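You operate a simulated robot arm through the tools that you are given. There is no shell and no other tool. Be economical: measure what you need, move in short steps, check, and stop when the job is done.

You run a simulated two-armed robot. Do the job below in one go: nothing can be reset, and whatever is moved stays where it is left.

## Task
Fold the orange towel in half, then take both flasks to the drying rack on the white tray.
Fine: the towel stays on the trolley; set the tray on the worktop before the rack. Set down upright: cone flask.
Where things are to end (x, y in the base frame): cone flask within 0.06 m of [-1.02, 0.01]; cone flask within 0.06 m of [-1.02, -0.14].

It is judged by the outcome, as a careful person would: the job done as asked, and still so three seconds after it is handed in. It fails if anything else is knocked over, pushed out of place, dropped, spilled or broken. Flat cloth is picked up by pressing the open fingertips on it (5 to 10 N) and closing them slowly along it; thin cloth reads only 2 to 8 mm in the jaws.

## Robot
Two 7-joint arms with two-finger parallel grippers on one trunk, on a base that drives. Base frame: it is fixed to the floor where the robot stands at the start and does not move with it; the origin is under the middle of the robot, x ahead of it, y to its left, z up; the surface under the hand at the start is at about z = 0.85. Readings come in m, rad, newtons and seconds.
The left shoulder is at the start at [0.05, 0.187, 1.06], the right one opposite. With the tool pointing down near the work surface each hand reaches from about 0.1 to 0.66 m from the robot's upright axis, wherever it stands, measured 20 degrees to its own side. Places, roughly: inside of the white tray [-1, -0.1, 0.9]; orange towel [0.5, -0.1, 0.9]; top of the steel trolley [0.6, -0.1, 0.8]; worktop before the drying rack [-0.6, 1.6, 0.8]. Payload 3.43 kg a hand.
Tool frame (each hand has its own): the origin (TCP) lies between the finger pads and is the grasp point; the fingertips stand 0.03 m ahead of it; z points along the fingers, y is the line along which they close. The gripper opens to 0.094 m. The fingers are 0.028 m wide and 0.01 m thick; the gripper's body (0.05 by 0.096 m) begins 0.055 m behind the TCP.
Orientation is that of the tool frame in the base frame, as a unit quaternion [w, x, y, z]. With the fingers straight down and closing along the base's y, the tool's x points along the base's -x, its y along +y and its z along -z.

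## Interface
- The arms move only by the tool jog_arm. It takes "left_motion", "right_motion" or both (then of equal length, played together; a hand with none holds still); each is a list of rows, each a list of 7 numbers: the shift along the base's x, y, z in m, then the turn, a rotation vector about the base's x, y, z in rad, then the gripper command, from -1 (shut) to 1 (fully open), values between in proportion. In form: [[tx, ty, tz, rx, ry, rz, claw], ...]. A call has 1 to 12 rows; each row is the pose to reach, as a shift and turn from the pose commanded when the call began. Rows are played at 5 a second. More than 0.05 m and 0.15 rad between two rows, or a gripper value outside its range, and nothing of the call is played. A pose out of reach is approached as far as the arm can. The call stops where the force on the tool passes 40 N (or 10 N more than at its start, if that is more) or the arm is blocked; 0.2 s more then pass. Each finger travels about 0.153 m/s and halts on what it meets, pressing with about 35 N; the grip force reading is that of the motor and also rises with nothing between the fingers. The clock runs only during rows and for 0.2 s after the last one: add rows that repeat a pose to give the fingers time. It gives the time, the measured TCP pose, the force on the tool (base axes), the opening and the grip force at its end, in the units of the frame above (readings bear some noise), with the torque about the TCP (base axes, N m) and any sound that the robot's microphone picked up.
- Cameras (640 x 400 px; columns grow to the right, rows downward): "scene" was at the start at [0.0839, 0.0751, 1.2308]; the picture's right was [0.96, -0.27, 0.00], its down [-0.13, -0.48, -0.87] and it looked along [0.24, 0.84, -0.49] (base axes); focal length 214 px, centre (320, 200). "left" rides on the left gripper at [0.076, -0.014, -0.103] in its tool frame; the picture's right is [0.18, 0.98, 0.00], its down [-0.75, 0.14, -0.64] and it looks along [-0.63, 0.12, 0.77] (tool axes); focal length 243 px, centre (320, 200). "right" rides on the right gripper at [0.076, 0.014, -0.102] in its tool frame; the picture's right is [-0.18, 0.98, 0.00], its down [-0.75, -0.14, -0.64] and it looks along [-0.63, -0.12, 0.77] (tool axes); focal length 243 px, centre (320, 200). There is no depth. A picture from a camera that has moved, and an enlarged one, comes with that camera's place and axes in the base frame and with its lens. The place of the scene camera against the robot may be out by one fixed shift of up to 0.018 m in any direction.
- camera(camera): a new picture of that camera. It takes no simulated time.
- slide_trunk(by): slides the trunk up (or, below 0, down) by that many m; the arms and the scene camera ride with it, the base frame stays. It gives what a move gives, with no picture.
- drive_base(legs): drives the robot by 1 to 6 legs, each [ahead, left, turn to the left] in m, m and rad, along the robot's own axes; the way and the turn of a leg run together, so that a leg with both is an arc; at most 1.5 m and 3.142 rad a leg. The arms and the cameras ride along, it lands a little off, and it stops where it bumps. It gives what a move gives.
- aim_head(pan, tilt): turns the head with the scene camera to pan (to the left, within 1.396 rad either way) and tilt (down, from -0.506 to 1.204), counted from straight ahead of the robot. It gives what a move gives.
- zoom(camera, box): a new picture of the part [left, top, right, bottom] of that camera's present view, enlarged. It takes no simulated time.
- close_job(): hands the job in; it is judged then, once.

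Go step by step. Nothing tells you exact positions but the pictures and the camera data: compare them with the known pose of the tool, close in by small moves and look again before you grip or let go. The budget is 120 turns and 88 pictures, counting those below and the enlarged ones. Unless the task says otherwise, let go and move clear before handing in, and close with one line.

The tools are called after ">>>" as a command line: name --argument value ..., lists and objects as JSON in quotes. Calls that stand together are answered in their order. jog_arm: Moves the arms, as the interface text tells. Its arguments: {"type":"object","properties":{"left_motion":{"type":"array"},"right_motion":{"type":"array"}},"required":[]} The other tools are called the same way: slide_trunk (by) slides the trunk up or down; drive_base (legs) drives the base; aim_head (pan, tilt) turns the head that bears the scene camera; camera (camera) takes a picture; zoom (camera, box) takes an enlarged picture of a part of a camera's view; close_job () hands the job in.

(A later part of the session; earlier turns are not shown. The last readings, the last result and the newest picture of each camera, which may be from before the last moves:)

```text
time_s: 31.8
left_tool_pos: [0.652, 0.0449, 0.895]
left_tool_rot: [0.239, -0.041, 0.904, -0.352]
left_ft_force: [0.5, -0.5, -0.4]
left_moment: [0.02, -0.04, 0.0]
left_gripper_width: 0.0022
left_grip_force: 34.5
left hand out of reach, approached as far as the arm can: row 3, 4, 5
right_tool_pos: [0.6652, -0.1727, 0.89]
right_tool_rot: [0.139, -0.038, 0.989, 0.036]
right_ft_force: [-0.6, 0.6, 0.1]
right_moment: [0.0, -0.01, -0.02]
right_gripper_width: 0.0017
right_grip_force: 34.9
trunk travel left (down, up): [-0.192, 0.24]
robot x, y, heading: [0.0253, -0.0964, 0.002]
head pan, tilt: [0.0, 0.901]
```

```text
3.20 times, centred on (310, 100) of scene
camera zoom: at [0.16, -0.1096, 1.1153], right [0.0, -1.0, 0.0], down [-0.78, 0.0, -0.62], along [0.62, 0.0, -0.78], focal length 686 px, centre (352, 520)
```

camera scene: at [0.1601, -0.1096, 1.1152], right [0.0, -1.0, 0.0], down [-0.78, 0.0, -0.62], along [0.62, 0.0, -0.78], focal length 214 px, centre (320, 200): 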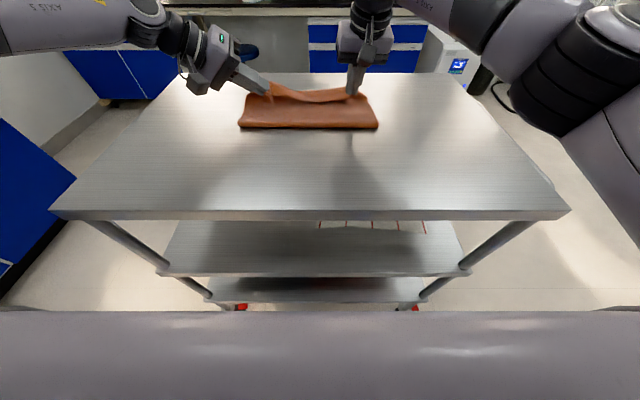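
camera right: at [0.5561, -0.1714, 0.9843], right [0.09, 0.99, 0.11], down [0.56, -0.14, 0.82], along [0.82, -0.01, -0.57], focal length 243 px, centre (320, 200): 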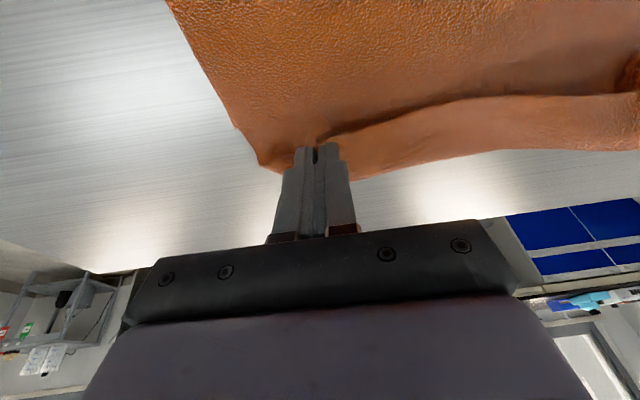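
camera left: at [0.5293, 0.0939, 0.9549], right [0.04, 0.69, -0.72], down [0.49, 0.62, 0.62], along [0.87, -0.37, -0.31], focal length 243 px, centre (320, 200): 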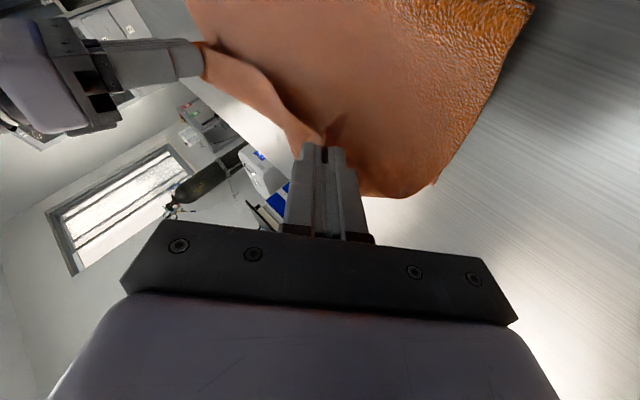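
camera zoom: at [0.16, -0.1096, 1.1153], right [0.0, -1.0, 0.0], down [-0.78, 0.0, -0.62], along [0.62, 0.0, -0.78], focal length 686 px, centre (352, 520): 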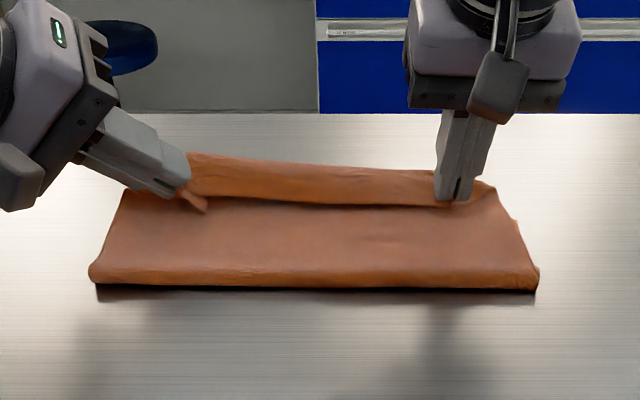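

Better: 0.652. More yaw of the same sign, then the last 15 mm.

>>> jog_arm --left_motion '[[0, 0, 0, 0, 0, 0.08, -1], [0, 0, 0, 0, 0, 0.16, -1], [0.008, -0.003, 0, 0, 0, 0.24, -1], [0.016, -0.006, -0.003, 0, 0, 0.24, -1], [0.022, -0.008, -0.006, 0, 0, 0.24, -1]]'

>>> camera --camera "left"

>>> camera --camera "right"

```text
time_s: 33.0
left_tool_pos: [0.6579, 0.0438, 0.8942]
left_tool_rot: [0.28, -0.149, 0.892, -0.321]
left_ft_force: [-0.2, -2.4, -0.9]
left_moment: [-0.02, 0.0, -0.12]
left_gripper_width: 0.0018
left_grip_force: 35.4
left hand out of reach, approached as far as the arm can: row 4, 5
right_tool_pos: [0.6658, -0.1733, 0.8905]
right_tool_rot: [0.14, -0.036, 0.989, 0.035]
right_ft_force: [0.6, 2.6, 0.5]
right_moment: [0.06, -0.01, 0.07]
right_gripper_width: 0.0017
right_grip_force: 35.0
trunk travel left (down, up): [-0.192, 0.24]
robot x, y, heading: [0.0248, -0.094, 0.002]
head pan, tilt: [0.0, 0.901]
```

```text
63 pictures are left
camera left: at [0.5386, 0.0501, 0.9371], right [-0.23, 0.65, -0.72], down [0.21, 0.76, 0.62], along [0.95, -0.01, -0.31], focal length 243 px, centre (320, 200)
```

left: 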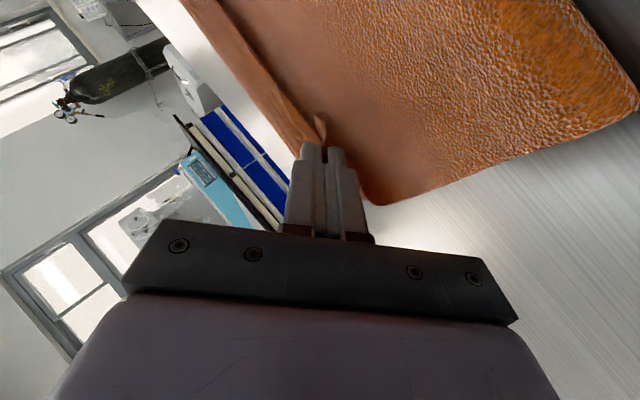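

```text
62 pictures are left
camera right: at [0.5633, -0.1727, 0.9676], right [0.09, 0.99, 0.11], down [0.56, -0.14, 0.82], along [0.82, -0.01, -0.57], focal length 243 px, centre (320, 200)
```

right: 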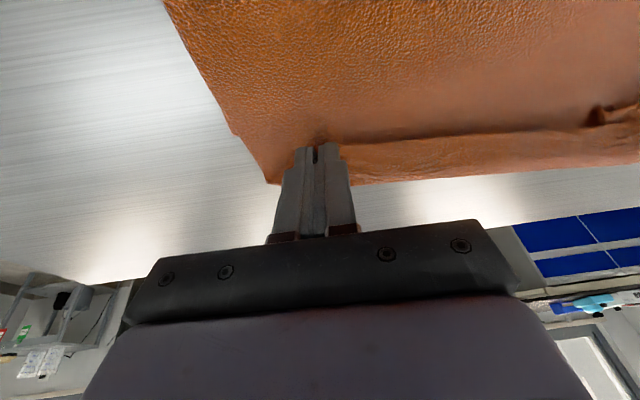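

The two layers line up well. I open a little and withdraw each hand back along its fingers.

>>> jog_arm --left_motion '[[0, 0, -0.004, 0, 0, 0, -1], [0, 0, -0.004, 0, 0, 0, -0.7], [0, 0, -0.004, 0, 0, 0, -0.4], [-0.012, 0.01, 0.008, 0, 0, 0, -0.4], [-0.03, 0.024, 0.028, 0, 0, 0, -0.4], [-0.055, 0.045, 0.055, 0, 0, 0, -0.4], [-0.075, 0.065, 0.08, 0, 0, 0, -0.4]]' --right_motion '[[0, 0, -0.002, 0, 0, 0, -1], [0, 0, -0.002, 0, 0, 0, -0.7], [0, 0, -0.002, 0, 0, 0, -0.4], [-0.005, -0.001, 0.016, 0, 0, 0, -0.4], [-0.01, -0.003, 0.034, 0, 0, 0, -0.4], [-0.017, -0.005, 0.06, 0, 0, 0, -0.4], [-0.028, -0.008, 0.1, 0, 0, 0, -0.4]]'

>>> zoom --camera "scene" --box '[210, 50, 410, 150]'

```text
time_s: 34.6
left_tool_pos: [0.5854, 0.1091, 0.9753]
left_tool_rot: [0.28, -0.148, 0.893, -0.32]
left_ft_force: [0.3, 0.6, 0.2]
left_moment: [-0.04, 0.03, 0.0]
left_gripper_width: 0.0284
left_grip_force: 0.1
right_tool_pos: [0.6378, -0.1816, 0.9898]
right_tool_rot: [0.139, -0.038, 0.989, 0.036]
right_ft_force: [0.7, 0.4, -0.1]
right_moment: [-0.03, 0.0, 0.01]
right_gripper_width: 0.0284
right_grip_force: 0.1
trunk travel left (down, up): [-0.192, 0.24]
robot x, y, heading: [0.0249, -0.0944, -0.005]
head pan, tilt: [0.0, 0.901]
```

```text
3.20 times, centred on (310, 100) of scene
camera zoom: at [0.1597, -0.1095, 1.1153], right [0.0, -1.0, 0.0], down [-0.78, 0.0, -0.62], along [0.62, 0.0, -0.78], focal length 686 px, centre (352, 520)
```

zoom: 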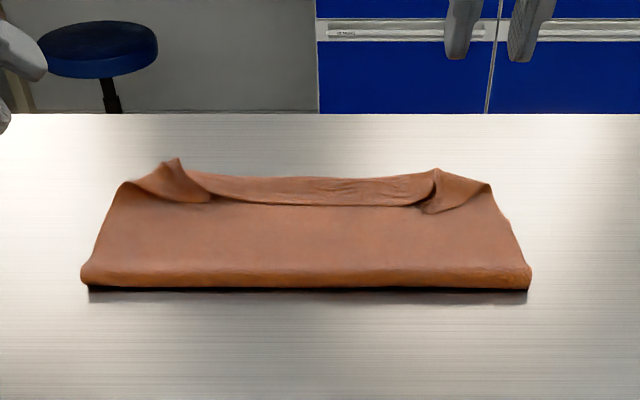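

>>> camera --camera "right"

>>> camera --camera "left"

```text
60 pictures are left
camera right: at [0.5361, -0.1811, 1.0678], right [0.09, 0.99, 0.11], down [0.56, -0.14, 0.82], along [0.82, -0.01, -0.57], focal length 243 px, centre (320, 200)
```

right: 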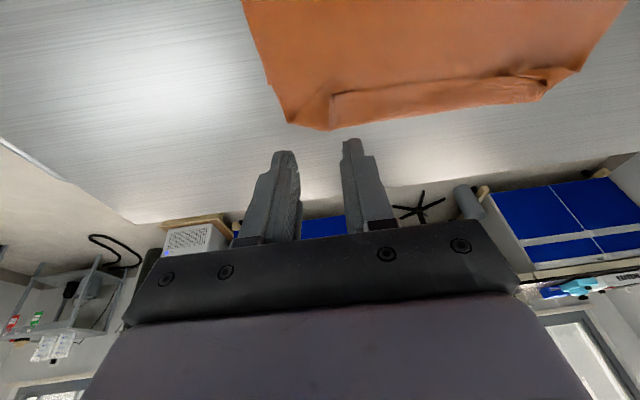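

```text
59 pictures are left
camera left: at [0.4653, 0.1152, 1.0182], right [-0.23, 0.66, -0.72], down [0.21, 0.76, 0.62], along [0.95, -0.01, -0.31], focal length 243 px, centre (320, 200)
```

left: 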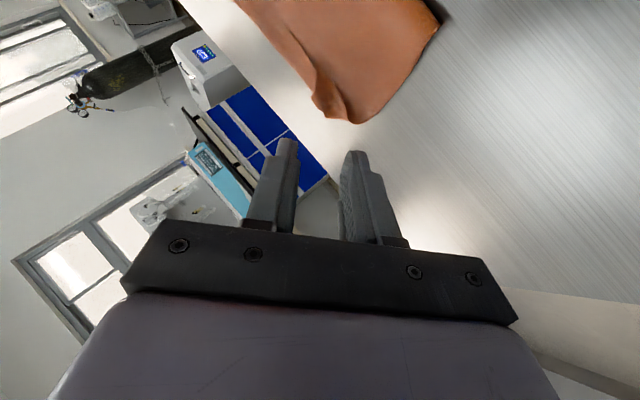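

The towel is folded in half, with the edges lining up at about x 0.71 and the crease at about 0.56. I now tuck both hands upright and turn to the flasks and tray behind.

>>> jog_arm --left_motion '[[-0.036, 0.02, 0.018, 0.095, 0.083, -0.044, -0.4], [-0.073, 0.04, 0.036, 0.19, 0.166, -0.088, -0.4], [-0.109, 0.06, 0.054, 0.285, 0.249, -0.132, -0.4], [-0.146, 0.08, 0.072, 0.379, 0.332, -0.175, -0.4], [-0.182, 0.1, 0.09, 0.474, 0.415, -0.219, -0.4], [-0.219, 0.12, 0.107, 0.569, 0.498, -0.263, -0.4], [-0.255, 0.14, 0.125, 0.664, 0.581, -0.307, -0.4]]' --right_motion '[[-0.041, -0.017, 0.016, -0.01, 0.04, -0.011, -0.4], [-0.083, -0.034, 0.031, -0.021, 0.08, -0.022, -0.4], [-0.124, -0.051, 0.047, -0.031, 0.12, -0.033, -0.4], [-0.166, -0.069, 0.063, -0.041, 0.16, -0.043, -0.4], [-0.207, -0.086, 0.079, -0.051, 0.2, -0.054, -0.4], [-0.249, -0.103, 0.094, -0.062, 0.24, -0.065, -0.4], [-0.29, -0.12, 0.11, -0.072, 0.279, -0.076, -0.4]]'

>>> zoom --camera "scene" --box '[210, 50, 410, 150]'

```text
time_s: 36.2
left_tool_pos: [0.3294, 0.2501, 1.0995]
left_tool_rot: [0.0, -0.001, 1.0, 0.0]
left_ft_force: [0.8, -0.2, -0.4]
left_moment: [0.05, 0.03, 0.02]
left_gripper_width: 0.0281
left_grip_force: 0.1
right_tool_pos: [0.3485, -0.3014, 1.0984]
right_tool_rot: [0.0, 0.001, 1.0, 0.0]
right_ft_force: [0.5, 0.2, 0.1]
right_moment: [0.01, 0.01, 0.01]
right_gripper_width: 0.0283
right_grip_force: 0.0
trunk travel left (down, up): [-0.192, 0.24]
robot x, y, heading: [0.0264, -0.096, 0.002]
head pan, tilt: [0.0, 0.901]
```

```text
3.20 times, centred on (310, 100) of scene
camera zoom: at [0.1596, -0.1096, 1.1153], right [0.0, -1.0, 0.0], down [-0.78, 0.0, -0.62], along [0.62, 0.0, -0.78], focal length 686 px, centre (352, 520)
```

zoom: 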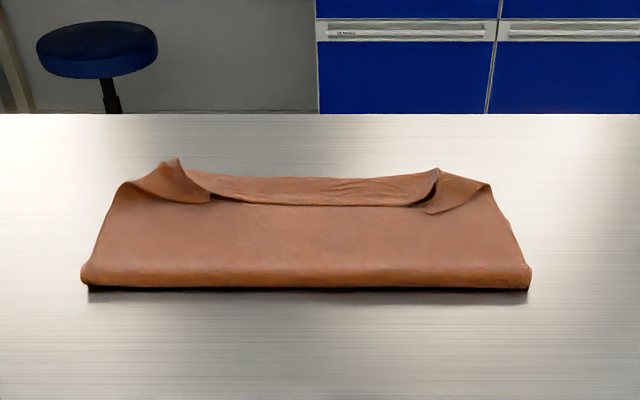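

The towel stays on the trolley, folded. I back away, turn round and look at the bench behind.

>>> drive_base --legs '[[-0.2, 0, 0], [0, 0, 3.14]]'

>>> aim_head --pan 0 --tilt 0.5

>>> camera --camera "scene"

```text
time_s: 45.1
left_tool_pos: [-0.4761, -0.4471, 1.1]
left_tool_rot: [0.0, 1.0, 0.002, 0.0]
left_ft_force: [-0.3, -0.5, 0.2]
left_moment: [0.01, -0.02, 0.02]
left_gripper_width: 0.0284
left_grip_force: 0.0
right_tool_pos: [-0.4952, 0.106, 1.0987]
right_tool_rot: [0.0, 1.0, -0.001, -0.001]
right_ft_force: [0.1, 0.2, -0.1]
right_moment: [0.02, -0.02, -0.02]
right_gripper_width: 0.028
right_grip_force: 0.1
trunk travel left (down, up): [-0.192, 0.24]
robot x, y, heading: [-0.1692, -0.0985, 3.142]
head pan, tilt: [0.0, 0.901]
```

```text
time_s: 46.0
left_tool_pos: [-0.4769, -0.4448, 1.0994]
left_tool_rot: [-0.001, 1.0, 0.001, 0.001]
left_ft_force: [0.6, -0.3, 0.3]
left_moment: [-0.01, -0.02, 0.01]
left_gripper_width: 0.0281
left_grip_force: 0.1
right_tool_pos: [-0.4946, 0.1038, 1.0977]
right_tool_rot: [0.0, 1.0, -0.001, -0.001]
right_ft_force: [-0.3, 0.2, 0.5]
right_moment: [-0.02, -0.02, 0.01]
right_gripper_width: 0.0279
right_grip_force: 0.0
trunk travel left (down, up): [-0.192, 0.24]
robot x, y, heading: [-0.171, -0.098, 3.141]
head pan, tilt: [0.0, 0.499]
```

```text
57 pictures are left
camera scene: at [-0.3191, -0.1098, 1.149], right [0.0, 1.0, 0.0], down [0.48, 0.0, -0.88], along [-0.88, 0.0, -0.48], focal length 214 px, centre (320, 200)
```

scene: 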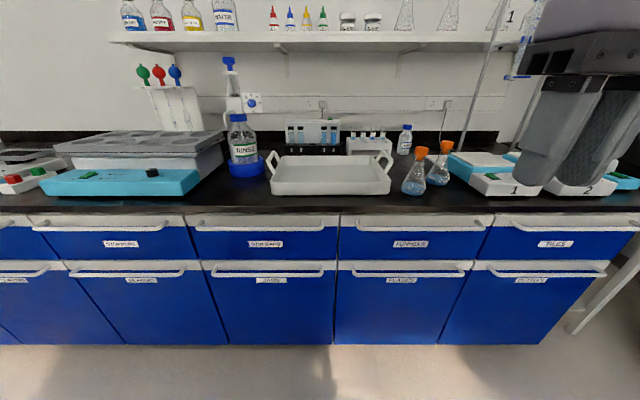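

The white tray stands at about y −0.25 to 0.085, x −0.85 to −1.08, with a handle at each end. The two stoppered cone flasks are at about (−0.86, 0.15) and (−0.92, 0.25). I drive up to the bench.

>>> drive_base --legs '[[0.25, 0.02, 0]]'

>>> aim_head --pan -0.1 --tilt 0.55

>>> camera --camera "scene"

>>> camera --camera "right"

```text
time_s: 47.8
left_tool_pos: [-0.7242, -0.467, 1.1001]
left_tool_rot: [-0.001, 1.0, 0.003, 0.0]
left_ft_force: [-0.2, 0.2, -0.2]
left_moment: [-0.02, -0.04, 0.04]
left_gripper_width: 0.0284
left_grip_force: 0.1
right_tool_pos: [-0.7442, 0.0844, 1.0988]
right_tool_rot: [0.001, 1.0, 0.0, -0.001]
right_ft_force: [-0.3, 0.4, -0.3]
right_moment: [0.0, 0.02, 0.0]
right_gripper_width: 0.0282
right_grip_force: 0.0
trunk travel left (down, up): [-0.192, 0.24]
robot x, y, heading: [-0.4182, -0.1186, -3.139]
head pan, tilt: [0.0, 0.499]
```

```text
time_s: 48.5
left_tool_pos: [-0.724, -0.467, 1.1006]
left_tool_rot: [-0.001, 1.0, 0.003, 0.001]
left_ft_force: [-0.6, -0.4, -0.7]
left_moment: [-0.01, -0.03, 0.01]
left_gripper_width: 0.0282
left_grip_force: 0.1
right_tool_pos: [-0.7438, 0.0849, 1.0974]
right_tool_rot: [0.0, 1.0, 0.001, -0.001]
right_ft_force: [0.8, 0.0, -0.4]
right_moment: [0.01, 0.03, -0.04]
right_gripper_width: 0.0282
right_grip_force: 0.0
trunk travel left (down, up): [-0.192, 0.24]
robot x, y, heading: [-0.4181, -0.1198, -3.139]
head pan, tilt: [-0.099, 0.55]
```

```text
56 pictures are left
camera scene: at [-0.5665, -0.1218, 1.1446], right [0.1, 1.0, 0.0], down [0.52, -0.05, -0.85], along [-0.85, 0.08, -0.52], focal length 214 px, centre (320, 200)
```

scene: 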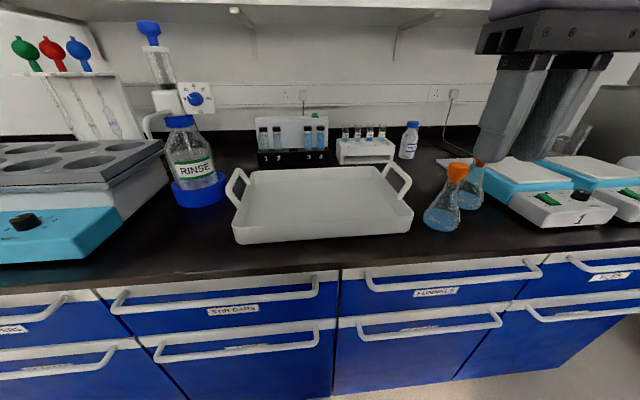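

```text
55 pictures are left
camera right: at [-0.6679, 0.0695, 1.2007], right [-0.18, -0.98, 0.0], down [-0.75, 0.14, 0.64], along [-0.63, 0.12, -0.77], focal length 243 px, centre (320, 200)
```

right: 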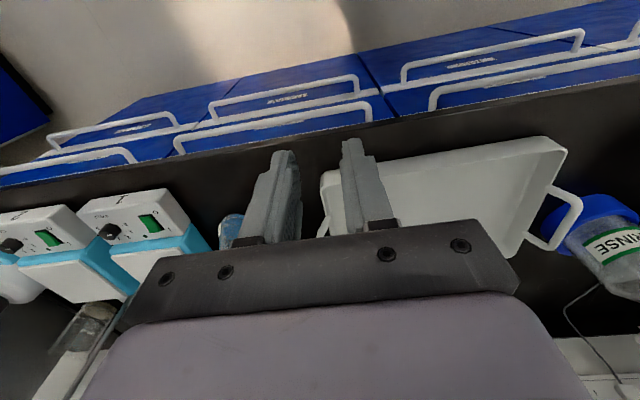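

I zoom on the flasks for their shape, before moving the right hand.

>>> zoom --camera "scene" --box '[400, 130, 520, 250]'

>>> jog_arm --right_motion '[[0, 0.02, 0.03, 0, 0, 0, 0.2], [0, 0.04, 0.05, 0, 0, 0, 0.6], [0, 0.055, 0.06, 0, 0, 0, 1], [0, 0.055, 0.06, 0, 0, 0, 1]]'

>>> camera --camera "right"

```text
3.33 times, centred on (460, 190) of scene
camera zoom: at [-0.5665, -0.1218, 1.1446], right [0.1, 1.0, 0.0], down [0.52, -0.05, -0.85], along [-0.85, 0.08, -0.52], focal length 715 px, centre (-147, 233)
```

zoom: 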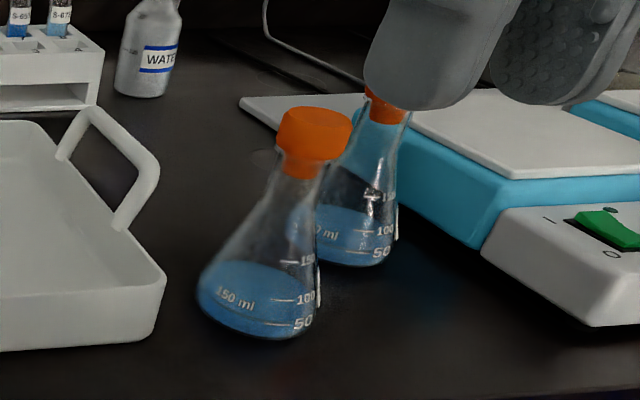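

```text
time_s: 49.5
left_tool_pos: [-0.7244, -0.4664, 1.1002]
left_tool_rot: [-0.001, 1.0, 0.003, -0.001]
left_ft_force: [0.0, 0.7, -0.5]
left_moment: [-0.01, 0.02, 0.0]
left_gripper_width: 0.0281
left_grip_force: 0.1
right_tool_pos: [-0.7433, 0.14, 1.1603]
right_tool_rot: [0.0, 1.0, 0.001, -0.001]
right_ft_force: [0.0, 0.8, -0.5]
right_moment: [-0.01, -0.02, -0.01]
right_gripper_width: 0.0939
right_grip_force: 0.1
trunk travel left (down, up): [-0.192, 0.24]
robot x, y, heading: [-0.4225, -0.1177, -3.143]
head pan, tilt: [-0.099, 0.55]
```

```text
53 pictures are left
camera right: at [-0.6678, 0.1245, 1.2615], right [-0.18, -0.98, 0.0], down [-0.75, 0.14, 0.64], along [-0.63, 0.12, -0.77], focal length 243 px, centre (320, 200)
```

right: 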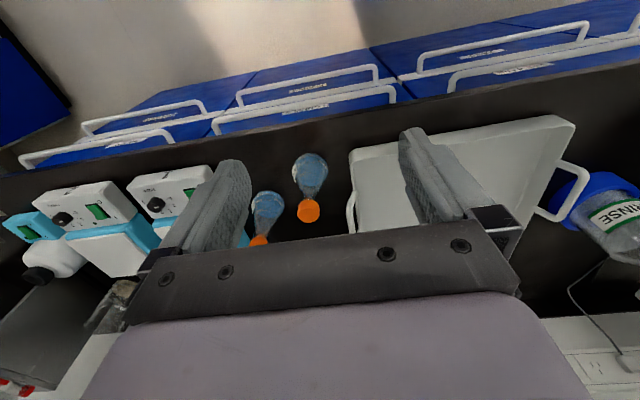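

The right-hand camera puts flask 1 at about (−0.905, 0.188) and flask 2 at about (−0.957, 0.283). I sidestep the base to the right so both are well in reach.

>>> drive_base --legs '[[0.02, -0.12, 0]]'

>>> camera --camera "right"

```text
time_s: 51.2
left_tool_pos: [-0.7459, -0.3466, 1.099]
left_tool_rot: [-0.001, 1.0, 0.002, 0.0]
left_ft_force: [-0.5, 0.5, -0.4]
left_moment: [-0.01, -0.01, 0.02]
left_gripper_width: 0.0282
left_grip_force: 0.0
right_tool_pos: [-0.7646, 0.2585, 1.1586]
right_tool_rot: [-0.001, 1.0, 0.001, -0.001]
right_ft_force: [0.8, 0.6, 0.0]
right_moment: [0.01, -0.03, 0.0]
right_gripper_width: 0.0939
right_grip_force: 0.0
trunk travel left (down, up): [-0.192, 0.24]
robot x, y, heading: [-0.44, -0.0005, -3.139]
head pan, tilt: [-0.099, 0.55]
```

```text
52 pictures are left
camera right: at [-0.688, 0.2442, 1.2613], right [-0.18, -0.98, 0.0], down [-0.75, 0.14, 0.64], along [-0.63, 0.12, -0.77], focal length 243 px, centre (320, 200)
```

right: 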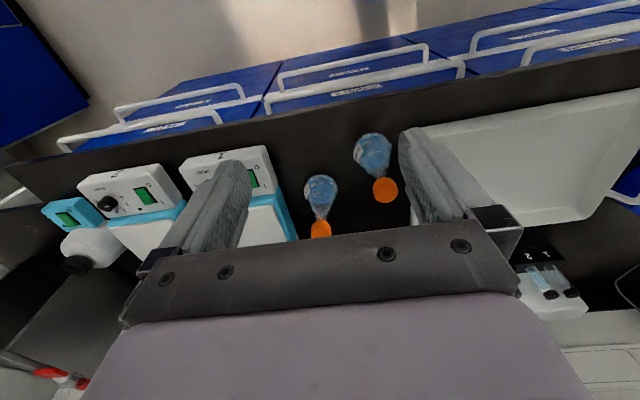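

Second look agrees: flask 1 at (−0.903, 0.193), flask 2 at (−0.963, 0.296). I bring the right hand above flask 1.

>>> jog_arm --right_motion '[[-0.035, -0.017, 0, 0, 0, 0, 1], [-0.07, -0.034, -0.01, 0, 0, 0, 1], [-0.105, -0.05, -0.02, 0, 0, 0, 1], [-0.139, -0.066, -0.04, 0, 0, 0, 1], [-0.139, -0.066, -0.07, 0, 0, 0, 1]]'

>>> camera --camera "right"

>>> zoom --camera "scene" --box '[340, 100, 520, 260]'

```text
time_s: 52.4
left_tool_pos: [-0.7449, -0.3472, 1.1001]
left_tool_rot: [-0.001, 1.0, 0.002, 0.0]
left_ft_force: [0.2, 0.6, 0.7]
left_moment: [0.02, 0.0, -0.02]
left_gripper_width: 0.0282
left_grip_force: 0.1
right_tool_pos: [-0.9037, 0.1949, 1.0884]
right_tool_rot: [0.001, 1.0, 0.0, -0.002]
right_ft_force: [0.0, 0.0, 0.0]
right_moment: [0.0, 0.02, 0.0]
right_gripper_width: 0.0939
right_grip_force: 0.0
trunk travel left (down, up): [-0.192, 0.24]
robot x, y, heading: [-0.4391, 0.003, -3.137]
head pan, tilt: [-0.099, 0.55]
```

```text
51 pictures are left
camera right: at [-0.8269, 0.18, 1.191], right [-0.18, -0.98, 0.0], down [-0.75, 0.14, 0.64], along [-0.63, 0.12, -0.77], focal length 243 px, centre (320, 200)
```

right: 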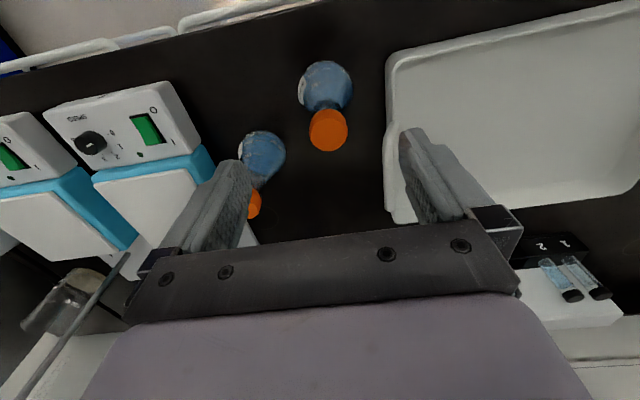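

```text
2.50 times, centred on (430, 180) of scene
camera zoom: at [-0.5871, -0.0019, 1.1445], right [0.1, 1.0, 0.0], down [0.52, -0.05, -0.85], along [-0.85, 0.08, -0.52], focal length 536 px, centre (45, 250)
```

zoom: 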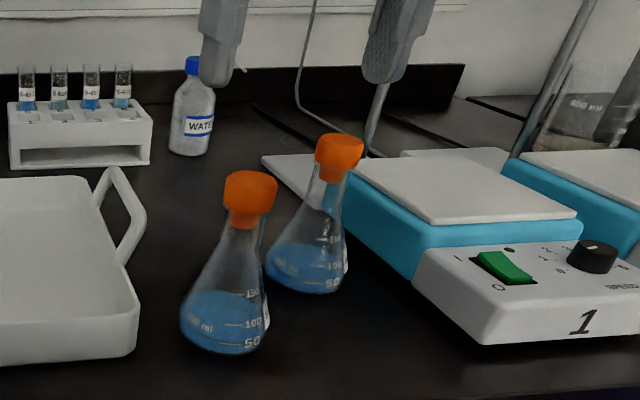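

Flask 1 reads (−0.910, 0.190), its stopper spanning z 0.967–0.994. I descend around the stopper and neck.

>>> jog_arm --right_motion '[[-0.005, -0.005, -0.03, 0, 0, 0, 1], [-0.005, -0.005, -0.06, 0, 0, 0, 1], [-0.005, -0.005, -0.09, 0, 0, 0, 1], [-0.005, -0.005, -0.116, 0, 0, 0, 1]]'

>>> camera --camera "right"

>>> zoom --camera "scene" --box '[340, 100, 520, 260]'

```text
time_s: 53.4
left_tool_pos: [-0.7455, -0.3466, 1.1]
left_tool_rot: [-0.001, 1.0, 0.003, 0.0]
left_ft_force: [0.2, 0.1, -0.1]
left_moment: [0.01, -0.03, 0.03]
left_gripper_width: 0.0281
left_grip_force: 0.1
right_tool_pos: [-0.9083, 0.1893, 0.9727]
right_tool_rot: [0.0, 1.0, 0.0, -0.001]
right_ft_force: [0.3, -0.2, 0.6]
right_moment: [0.01, 0.03, 0.02]
right_gripper_width: 0.094
right_grip_force: 0.0
trunk travel left (down, up): [-0.192, 0.24]
robot x, y, heading: [-0.4422, 0.0037, -3.136]
head pan, tilt: [-0.099, 0.55]
```

```text
49 pictures are left
camera right: at [-0.8321, 0.1746, 1.0754], right [-0.18, -0.98, 0.0], down [-0.75, 0.14, 0.64], along [-0.63, 0.12, -0.77], focal length 243 px, centre (320, 200)
```

right: 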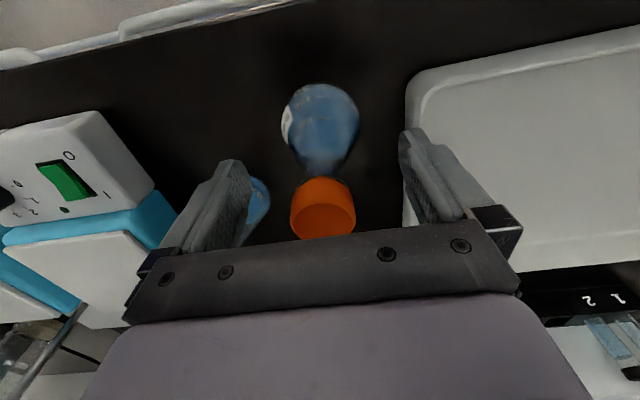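

```text
2.50 times, centred on (430, 180) of scene
camera zoom: at [-0.5871, -0.0021, 1.1446], right [0.1, 1.0, 0.0], down [0.52, -0.05, -0.85], along [-0.85, 0.08, -0.52], focal length 536 px, centre (45, 250)
```

zoom: 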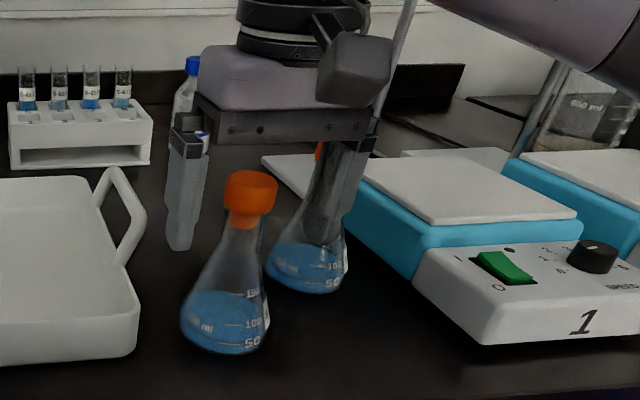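

Centred on the neck. I close.

>>> jog_arm --right_motion '[[-0.002, 0, 0, 0, 0, 0, 0.5], [-0.002, 0, 0, 0, 0, 0, 0.2], [-0.002, 0, 0, 0, 0, 0, 0], [-0.002, 0, 0, 0, 0, 0, -0.2], [-0.002, 0, 0, 0, 0, 0, -0.5], [-0.002, 0, 0, 0, 0, 0, -1], [-0.002, 0, 0, 0, 0, 0, -1]]'

```text
time_s: 55.0
left_tool_pos: [-0.745, -0.3482, 1.1006]
left_tool_rot: [-0.001, 1.0, 0.003, 0.0]
left_ft_force: [-0.4, -0.5, 0.1]
left_moment: [0.0, -0.04, -0.01]
left_gripper_width: 0.0283
left_grip_force: 0.1
right_tool_pos: [-0.9114, 0.1892, 0.9732]
right_tool_rot: [0.0, 1.0, 0.0, -0.001]
right_ft_force: [0.4, 0.9, -0.8]
right_moment: [0.02, 0.0, 0.01]
right_gripper_width: 0.0355
right_grip_force: 35.0
trunk travel left (down, up): [-0.192, 0.24]
robot x, y, heading: [-0.4431, 0.0038, -3.141]
head pan, tilt: [-0.099, 0.55]
```

Gripped at 35 mm. Lift.

>>> jog_arm --right_motion '[[0, 0, 0.015, 0, 0, 0, -1], [0, 0, 0.04, 0, 0, 0, -1], [0, 0, 0.08, 0, 0, 0, -1], [0, 0, 0.12, 0, 0, 0, -1]]'

>>> camera --camera "scene"

```text
time_s: 56.0
left_tool_pos: [-0.7456, -0.3477, 1.0992]
left_tool_rot: [-0.001, 1.0, 0.002, 0.0]
left_ft_force: [0.2, 0.2, 0.1]
left_moment: [-0.02, 0.0, 0.0]
left_gripper_width: 0.0282
left_grip_force: 0.1
right_tool_pos: [-0.9098, 0.1871, 1.0931]
right_tool_rot: [0.0, 1.0, 0.0, -0.001]
right_ft_force: [-0.1, -0.3, -2.5]
right_moment: [0.01, -0.01, -0.04]
right_gripper_width: 0.0355
right_grip_force: 35.1
trunk travel left (down, up): [-0.192, 0.24]
robot x, y, heading: [-0.4391, 0.0013, -3.138]
head pan, tilt: [-0.099, 0.55]
```

```text
47 pictures are left
camera scene: at [-0.5867, -0.0024, 1.1445], right [0.1, 1.0, 0.0], down [0.52, -0.05, -0.85], along [-0.85, 0.08, -0.52], focal length 214 px, centre (320, 200)
```

scene: 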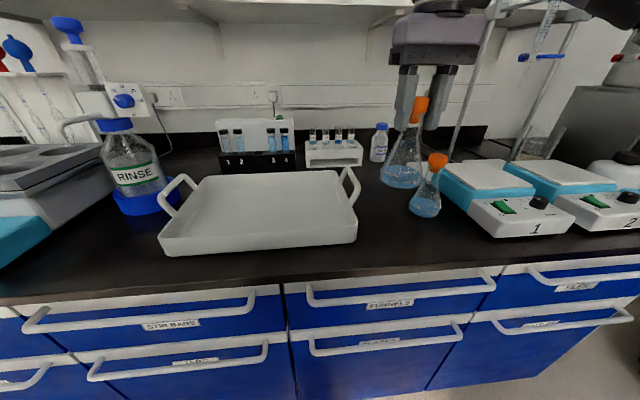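

Lifted and hanging upright. The tray centre reads about (−0.97, −0.06). I carry the flask sideways by driving the base to the left, above the tray.

>>> drive_base --legs '[[0, 0.15, 0]]'

>>> camera --camera "right"

>>> camera --camera "left"

```text
time_s: 58.0
left_tool_pos: [-0.7467, -0.4981, 1.0986]
left_tool_rot: [-0.002, 1.0, 0.0, 0.0]
left_ft_force: [-0.1, -1.1, 0.3]
left_moment: [0.04, 0.01, 0.0]
left_gripper_width: 0.028
left_grip_force: 0.1
right_tool_pos: [-0.9099, 0.0376, 1.0911]
right_tool_rot: [0.0, 1.0, -0.003, -0.001]
right_ft_force: [-0.3, 0.5, -1.8]
right_moment: [0.01, -0.06, -0.02]
right_gripper_width: 0.0355
right_grip_force: 35.0
trunk travel left (down, up): [-0.192, 0.24]
robot x, y, heading: [-0.4406, -0.1502, 3.145]
head pan, tilt: [-0.099, 0.55]
```

```text
46 pictures are left
camera right: at [-0.8333, 0.0212, 1.1943], right [-0.19, -0.98, 0.0], down [-0.75, 0.14, 0.64], along [-0.63, 0.12, -0.77], focal length 243 px, centre (320, 200)
```

right: 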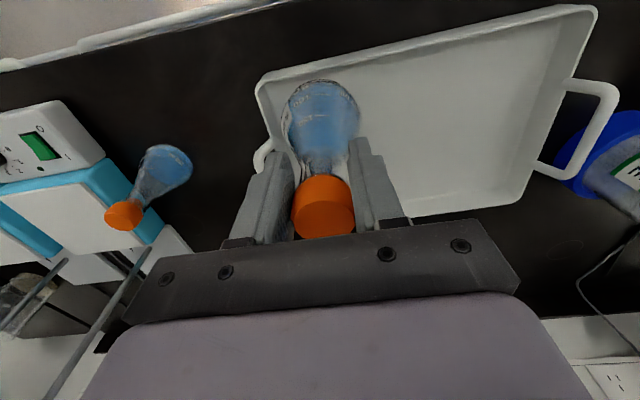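

```text
45 pictures are left
camera left: at [-0.6709, -0.4846, 1.2016], right [0.18, -0.98, 0.0], down [-0.75, -0.14, 0.64], along [-0.63, -0.12, -0.77], focal length 243 px, centre (320, 200)
```

left: 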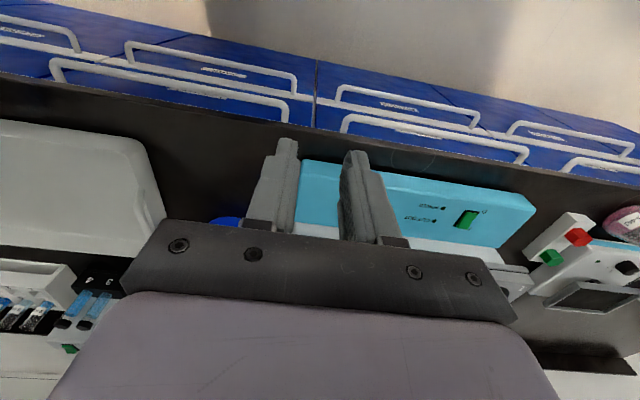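

From the hand camera the tray spans x −0.887 to −1.113, y −0.225 to 0.097, so its centre is (−1.0, −0.064). I carry the flask to (−1.015, −0.14).

>>> jog_arm --right_motion '[[-0.021, -0.036, 0, 0, 0, 0, -1], [-0.042, -0.071, 0, 0, 0, 0, -1], [-0.063, -0.107, 0, 0, 0, 0, -1], [-0.084, -0.142, 0, 0, 0, 0, -1], [-0.105, -0.178, 0, 0, 0, 0, -1], [-0.105, -0.178, -0.04, 0, 0, 0, -1]]'

>>> camera --camera "scene"

```text
time_s: 59.4
left_tool_pos: [-0.7475, -0.4992, 1.0997]
left_tool_rot: [-0.001, 1.0, 0.0, -0.001]
left_ft_force: [-1.0, -0.1, -0.2]
left_moment: [0.02, 0.0, 0.0]
left_gripper_width: 0.0281
left_grip_force: 0.1
right_tool_pos: [-0.9722, -0.1237, 1.0258]
right_tool_rot: [-0.001, 1.0, -0.002, 0.0]
right_ft_force: [-0.2, 0.1, -0.3]
right_moment: [0.03, 0.0, -0.01]
right_gripper_width: 0.0351
right_grip_force: 35.6
right hand out of reach, approached as far as the arm can: row 3, 4, 5, 6
trunk travel left (down, up): [-0.192, 0.24]
robot x, y, heading: [-0.4414, -0.1488, 3.136]
head pan, tilt: [-0.099, 0.55]
heard: snap
```

```text
44 pictures are left
camera scene: at [-0.5876, -0.154, 1.1444], right [0.1, 0.99, 0.0], down [0.52, -0.05, -0.85], along [-0.85, 0.09, -0.52], focal length 214 px, centre (320, 200)
```

scene: 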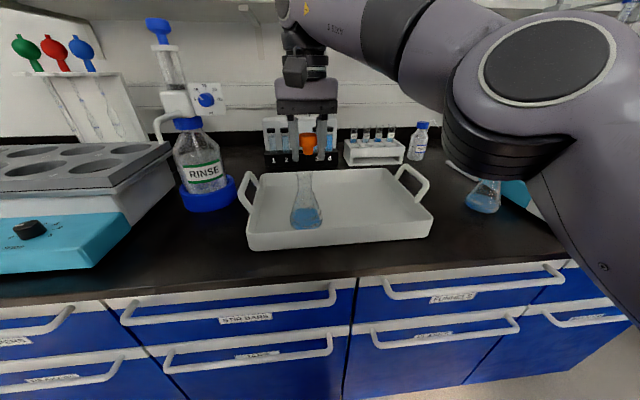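

I heard a snap, and the stopper is still in the gripper while the flask now stands in the tray. I look closely before anything else.

>>> zoom --camera "scene" --box '[230, 90, 390, 250]'

>>> camera --camera "right"

```text
2.50 times, centred on (310, 170) of scene
camera zoom: at [-0.5876, -0.154, 1.1444], right [0.1, 0.99, 0.0], down [0.52, -0.05, -0.85], along [-0.85, 0.09, -0.52], focal length 536 px, centre (345, 275)
```

zoom: 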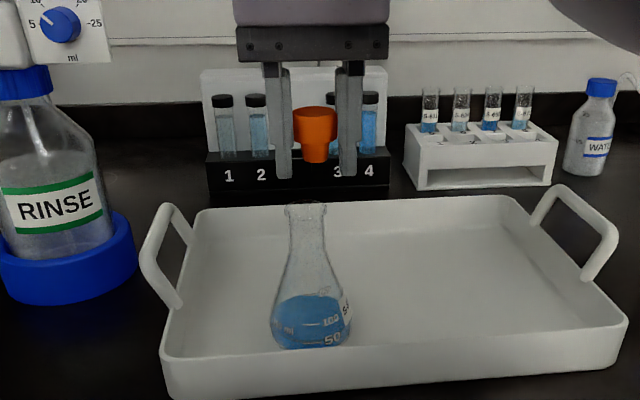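

```text
42 pictures are left
camera right: at [-0.8958, -0.1397, 1.1286], right [-0.19, -0.98, 0.0], down [-0.75, 0.14, 0.64], along [-0.63, 0.12, -0.77], focal length 243 px, centre (320, 200)
```

right: 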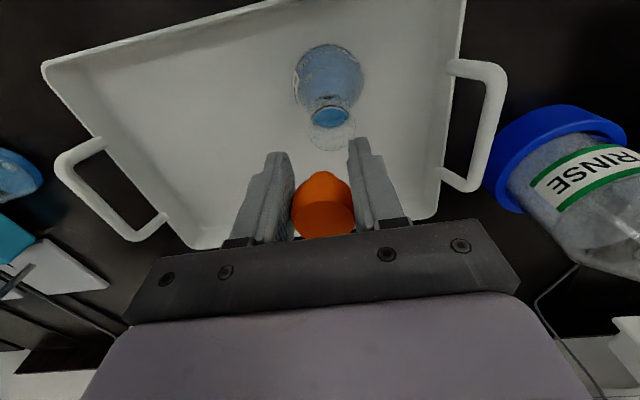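

The flask stands upright and unspilled in the tray at about (−0.957, −0.135), and its stopper is in the jaws. I raise the hand, sidestep so that spot is well in reach, and put the stopper back.

>>> jog_arm --right_motion '[[0.005, 0.005, 0.03, 0, 0, 0, -1], [0.01, 0.01, 0.06, 0, 0, 0, -1]]'

>>> drive_base --legs '[[0, 0.1, 0]]'

```text
time_s: 60.0
left_tool_pos: [-0.7465, -0.4991, 1.0996]
left_tool_rot: [-0.001, 1.0, 0.001, 0.0]
left_ft_force: [-0.1, -0.1, 0.5]
left_moment: [-0.03, 0.0, -0.02]
left_gripper_width: 0.0282
left_grip_force: 0.0
right_tool_pos: [-0.9712, -0.1014, 1.0596]
right_tool_rot: [0.012, 1.0, -0.016, -0.003]
right_ft_force: [-0.3, -0.3, -0.7]
right_moment: [0.02, 0.0, 0.02]
right_gripper_width: 0.0353
right_grip_force: 34.7
right hand out of reach, approached as far as the arm can: row 1, 2
trunk travel left (down, up): [-0.192, 0.24]
robot x, y, heading: [-0.4408, -0.1507, 3.135]
head pan, tilt: [-0.099, 0.55]
```

```text
time_s: 61.5
left_tool_pos: [-0.7476, -0.5971, 1.0987]
left_tool_rot: [0.0, 1.0, -0.001, 0.0]
left_ft_force: [0.8, -0.7, -0.6]
left_moment: [0.05, 0.01, 0.01]
left_gripper_width: 0.0284
left_grip_force: 0.0
right_tool_pos: [-0.9719, -0.2014, 1.0543]
right_tool_rot: [0.009, 1.0, -0.018, 0.001]
right_ft_force: [-0.2, 0.4, 0.4]
right_moment: [0.0, 0.0, 0.01]
right_gripper_width: 0.0352
right_grip_force: 34.7
trunk travel left (down, up): [-0.192, 0.24]
robot x, y, heading: [-0.4402, -0.2507, 3.139]
head pan, tilt: [-0.099, 0.55]
```

>>> jog_arm --right_motion '[[0.008, 0.033, 0, 0.009, 0.001, 0.018, -1], [0.015, 0.066, 0.0, 0.018, 0.002, 0.036, -1], [0.015, 0.066, 0.0, 0.018, 0.002, 0.036, -1]]'

>>> camera --camera "right"

>>> zoom --camera "scene" --box '[290, 80, 450, 240]'

```text
time_s: 62.3
left_tool_pos: [-0.7474, -0.5972, 1.0998]
left_tool_rot: [-0.001, 1.0, -0.001, 0.001]
left_ft_force: [0.0, 0.3, -0.6]
left_moment: [0.01, 0.03, 0.01]
left_gripper_width: 0.0283
left_grip_force: 0.1
right_tool_pos: [-0.9573, -0.1349, 1.0557]
right_tool_rot: [0.0, 1.0, -0.001, -0.001]
right_ft_force: [-0.2, 0.3, -0.4]
right_moment: [-0.03, 0.01, 0.03]
right_gripper_width: 0.0352
right_grip_force: 34.9
trunk travel left (down, up): [-0.192, 0.24]
robot x, y, heading: [-0.4426, -0.2535, 3.141]
head pan, tilt: [-0.099, 0.55]
```

```text
41 pictures are left
camera right: at [-0.8812, -0.1495, 1.1573], right [-0.19, -0.98, 0.0], down [-0.75, 0.14, 0.64], along [-0.63, 0.12, -0.77], focal length 243 px, centre (320, 200)
```

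right: 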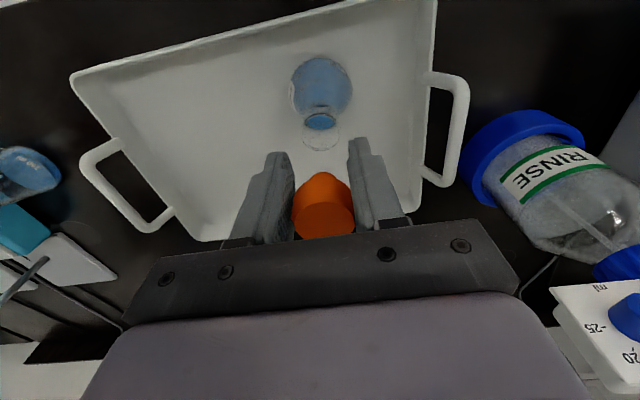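

```text
2.50 times, centred on (370, 160) of scene
camera zoom: at [-0.5875, -0.2534, 1.1445], right [0.1, 0.99, 0.0], down [0.52, -0.05, -0.85], along [-0.85, 0.09, -0.52], focal length 536 px, centre (195, 300)
```

zoom: 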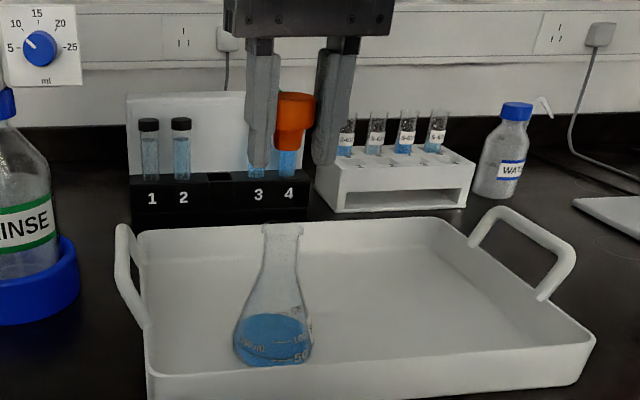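

>>> zoom --camera "right" --box '[260, 40, 400, 180]'

```text
2.86 times, centred on (330, 110) of right
camera zoom: at [-0.8812, -0.1495, 1.1573], right [-0.19, -0.98, 0.0], down [-0.75, 0.14, 0.64], along [-0.63, 0.12, -0.77], focal length 693 px, centre (291, 457)
```

zoom: 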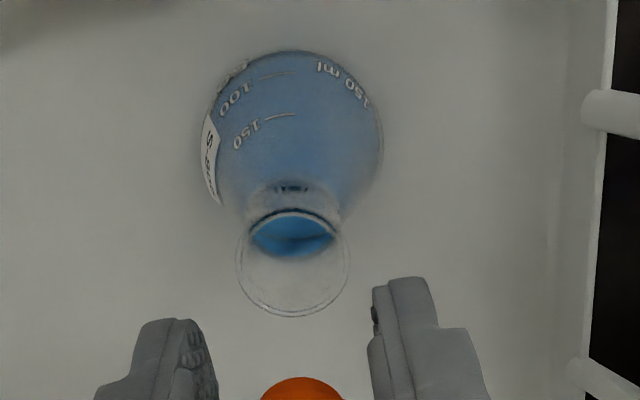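

The flask's mouth centre reads (−0.962, −0.135), rim about z 0.972. I line the stopper up over it and come down part of the way.

>>> jog_arm --right_motion '[[-0.005, -0.002, -0.015, 0, 0, 0, -1], [-0.005, -0.002, -0.03, 0, 0, 0, -1], [-0.005, -0.002, -0.042, 0, 0, 0, -1], [-0.005, -0.002, -0.042, 0, 0, 0, -1]]'

>>> zoom --camera "scene" --box '[320, 100, 400, 180]'

>>> zoom --camera "right" --box '[260, 60, 400, 220]'

```text
time_s: 63.3
left_tool_pos: [-0.7473, -0.5972, 1.0998]
left_tool_rot: [0.0, 1.0, -0.002, -0.001]
left_ft_force: [0.1, -0.8, -0.7]
left_moment: [-0.02, 0.01, 0.01]
left_gripper_width: 0.0283
left_grip_force: 0.1
right_tool_pos: [-0.9617, -0.1363, 1.0128]
right_tool_rot: [0.0, 1.0, 0.0, 0.001]
right_ft_force: [-0.2, -0.3, -0.7]
right_moment: [0.02, 0.03, 0.0]
right_gripper_width: 0.0353
right_grip_force: 34.6
trunk travel left (down, up): [-0.192, 0.24]
robot x, y, heading: [-0.4443, -0.2531, 3.134]
head pan, tilt: [-0.099, 0.55]
```

```text
5.00 times, centred on (360, 140) of scene
camera zoom: at [-0.5874, -0.2534, 1.1445], right [0.1, 0.99, 0.0], down [0.52, -0.05, -0.85], along [-0.85, 0.09, -0.52], focal length 1072 px, centre (120, 500)
```

zoom: 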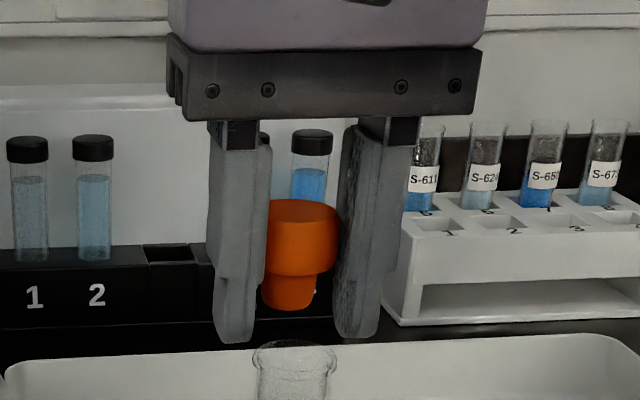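

```text
2.50 times, centred on (330, 140) of right
camera zoom: at [-0.8859, -0.1512, 1.115], right [-0.19, -0.98, 0.0], down [-0.75, 0.14, 0.64], along [-0.63, 0.12, -0.77], focal length 606 px, centre (295, 350)
```

zoom: 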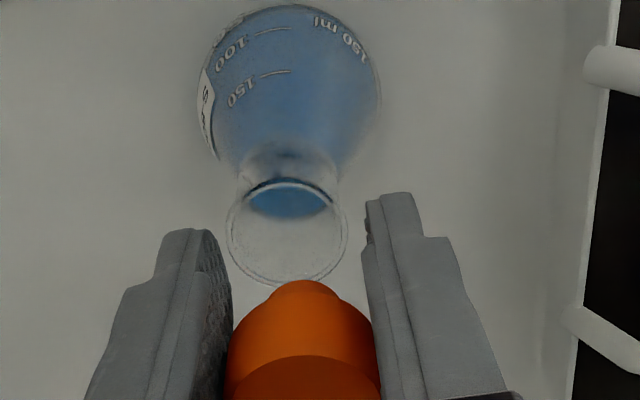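

The stopper's plug bottom is at z ≈ 0.998, and the mouth lies within 1–2 mm of the gripper axis. I lower slowly.

>>> jog_arm --right_motion '[[-0.001, 0.001, -0.008, 0, 0, 0, -1], [-0.001, 0.001, -0.014, 0, 0, 0, -1], [-0.001, 0.001, -0.019, 0, 0, 0, -1], [-0.001, 0.001, -0.023, 0, 0, 0, -1], [-0.001, 0.001, -0.026, 0, 0, 0, -1]]'

>>> zoom --camera "scene" --box '[310, 110, 410, 210]'

```text
time_s: 64.5
left_tool_pos: [-0.746, -0.5984, 1.1011]
left_tool_rot: [0.0, 1.0, -0.001, -0.002]
left_ft_force: [-0.2, -0.3, 0.1]
left_moment: [0.01, 0.03, -0.01]
left_gripper_width: 0.0282
left_grip_force: 0.1
right_tool_pos: [-0.9611, -0.1368, 0.9936]
right_tool_rot: [0.001, 1.0, -0.001, -0.007]
right_ft_force: [-3.5, 1.0, 36.0]
right_moment: [0.05, 0.57, -0.05]
right_gripper_width: 0.0353
right_grip_force: 35.2
trunk travel left (down, up): [-0.192, 0.24]
robot x, y, heading: [-0.4422, -0.2509, 3.134]
head pan, tilt: [-0.099, 0.55]
```

```text
4.00 times, centred on (360, 160) of scene
camera zoom: at [-0.5852, -0.2539, 1.1456], right [0.1, 0.99, 0.0], down [0.52, -0.05, -0.85], along [-0.85, 0.09, -0.52], focal length 858 px, centre (160, 360)
```

zoom: 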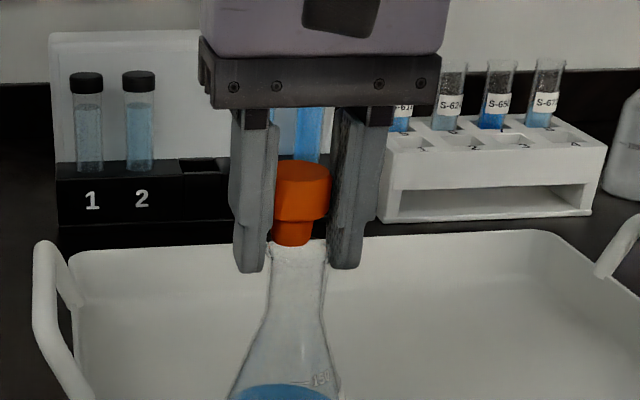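

The plug rests on the rear rim: torque and picture both say it is a few millimetres too far in −x and −y. I lift, correct and try again.

>>> jog_arm --right_motion '[[0, 0, 0.008, 0, 0, 0, -1], [0.004, 0.0035, 0.01, 0, 0, 0, -1], [0.004, 0.0035, 0.01, 0, 0, 0, -1]]'

>>> zoom --camera "scene" --box '[330, 130, 390, 190]'

>>> zoom --camera "right" --box '[270, 100, 390, 220]'

```text
time_s: 65.3
left_tool_pos: [-0.7475, -0.5965, 1.1001]
left_tool_rot: [-0.001, 1.0, -0.001, 0.0]
left_ft_force: [0.6, -0.1, 0.0]
left_moment: [0.02, 0.02, 0.01]
left_gripper_width: 0.0281
left_grip_force: 0.1
right_tool_pos: [-0.9582, -0.1325, 0.9962]
right_tool_rot: [-0.002, 1.0, 0.0, 0.001]
right_ft_force: [-0.8, -0.2, 2.4]
right_moment: [-0.05, 0.03, -0.02]
right_gripper_width: 0.0355
right_grip_force: 34.8
trunk travel left (down, up): [-0.192, 0.24]
robot x, y, heading: [-0.44, -0.2499, 3.139]
head pan, tilt: [-0.099, 0.55]
```

```text
6.67 times, centred on (360, 160) of scene
camera zoom: at [-0.5872, -0.2535, 1.1443], right [0.1, 0.99, 0.0], down [0.52, -0.05, -0.85], along [-0.85, 0.09, -0.52], focal length 1430 px, centre (53, 467)
```

zoom: 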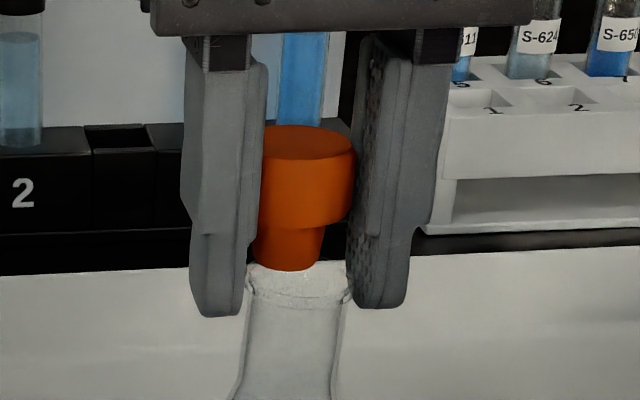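

```text
3.33 times, centred on (330, 160) of right
camera zoom: at [-0.883, -0.1477, 1.098], right [-0.18, -0.98, 0.0], down [-0.75, 0.14, 0.64], along [-0.63, 0.12, -0.77], focal length 809 px, centre (287, 333)
```

zoom: 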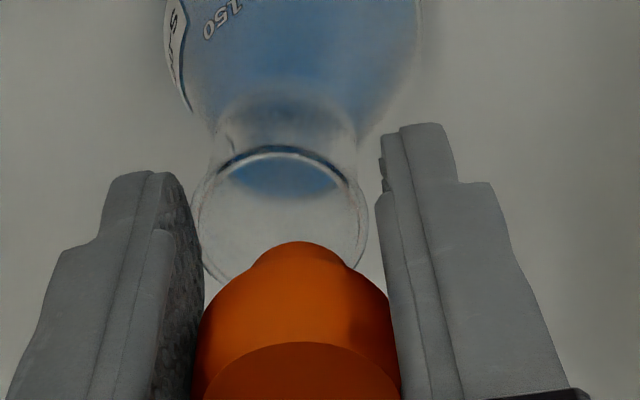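

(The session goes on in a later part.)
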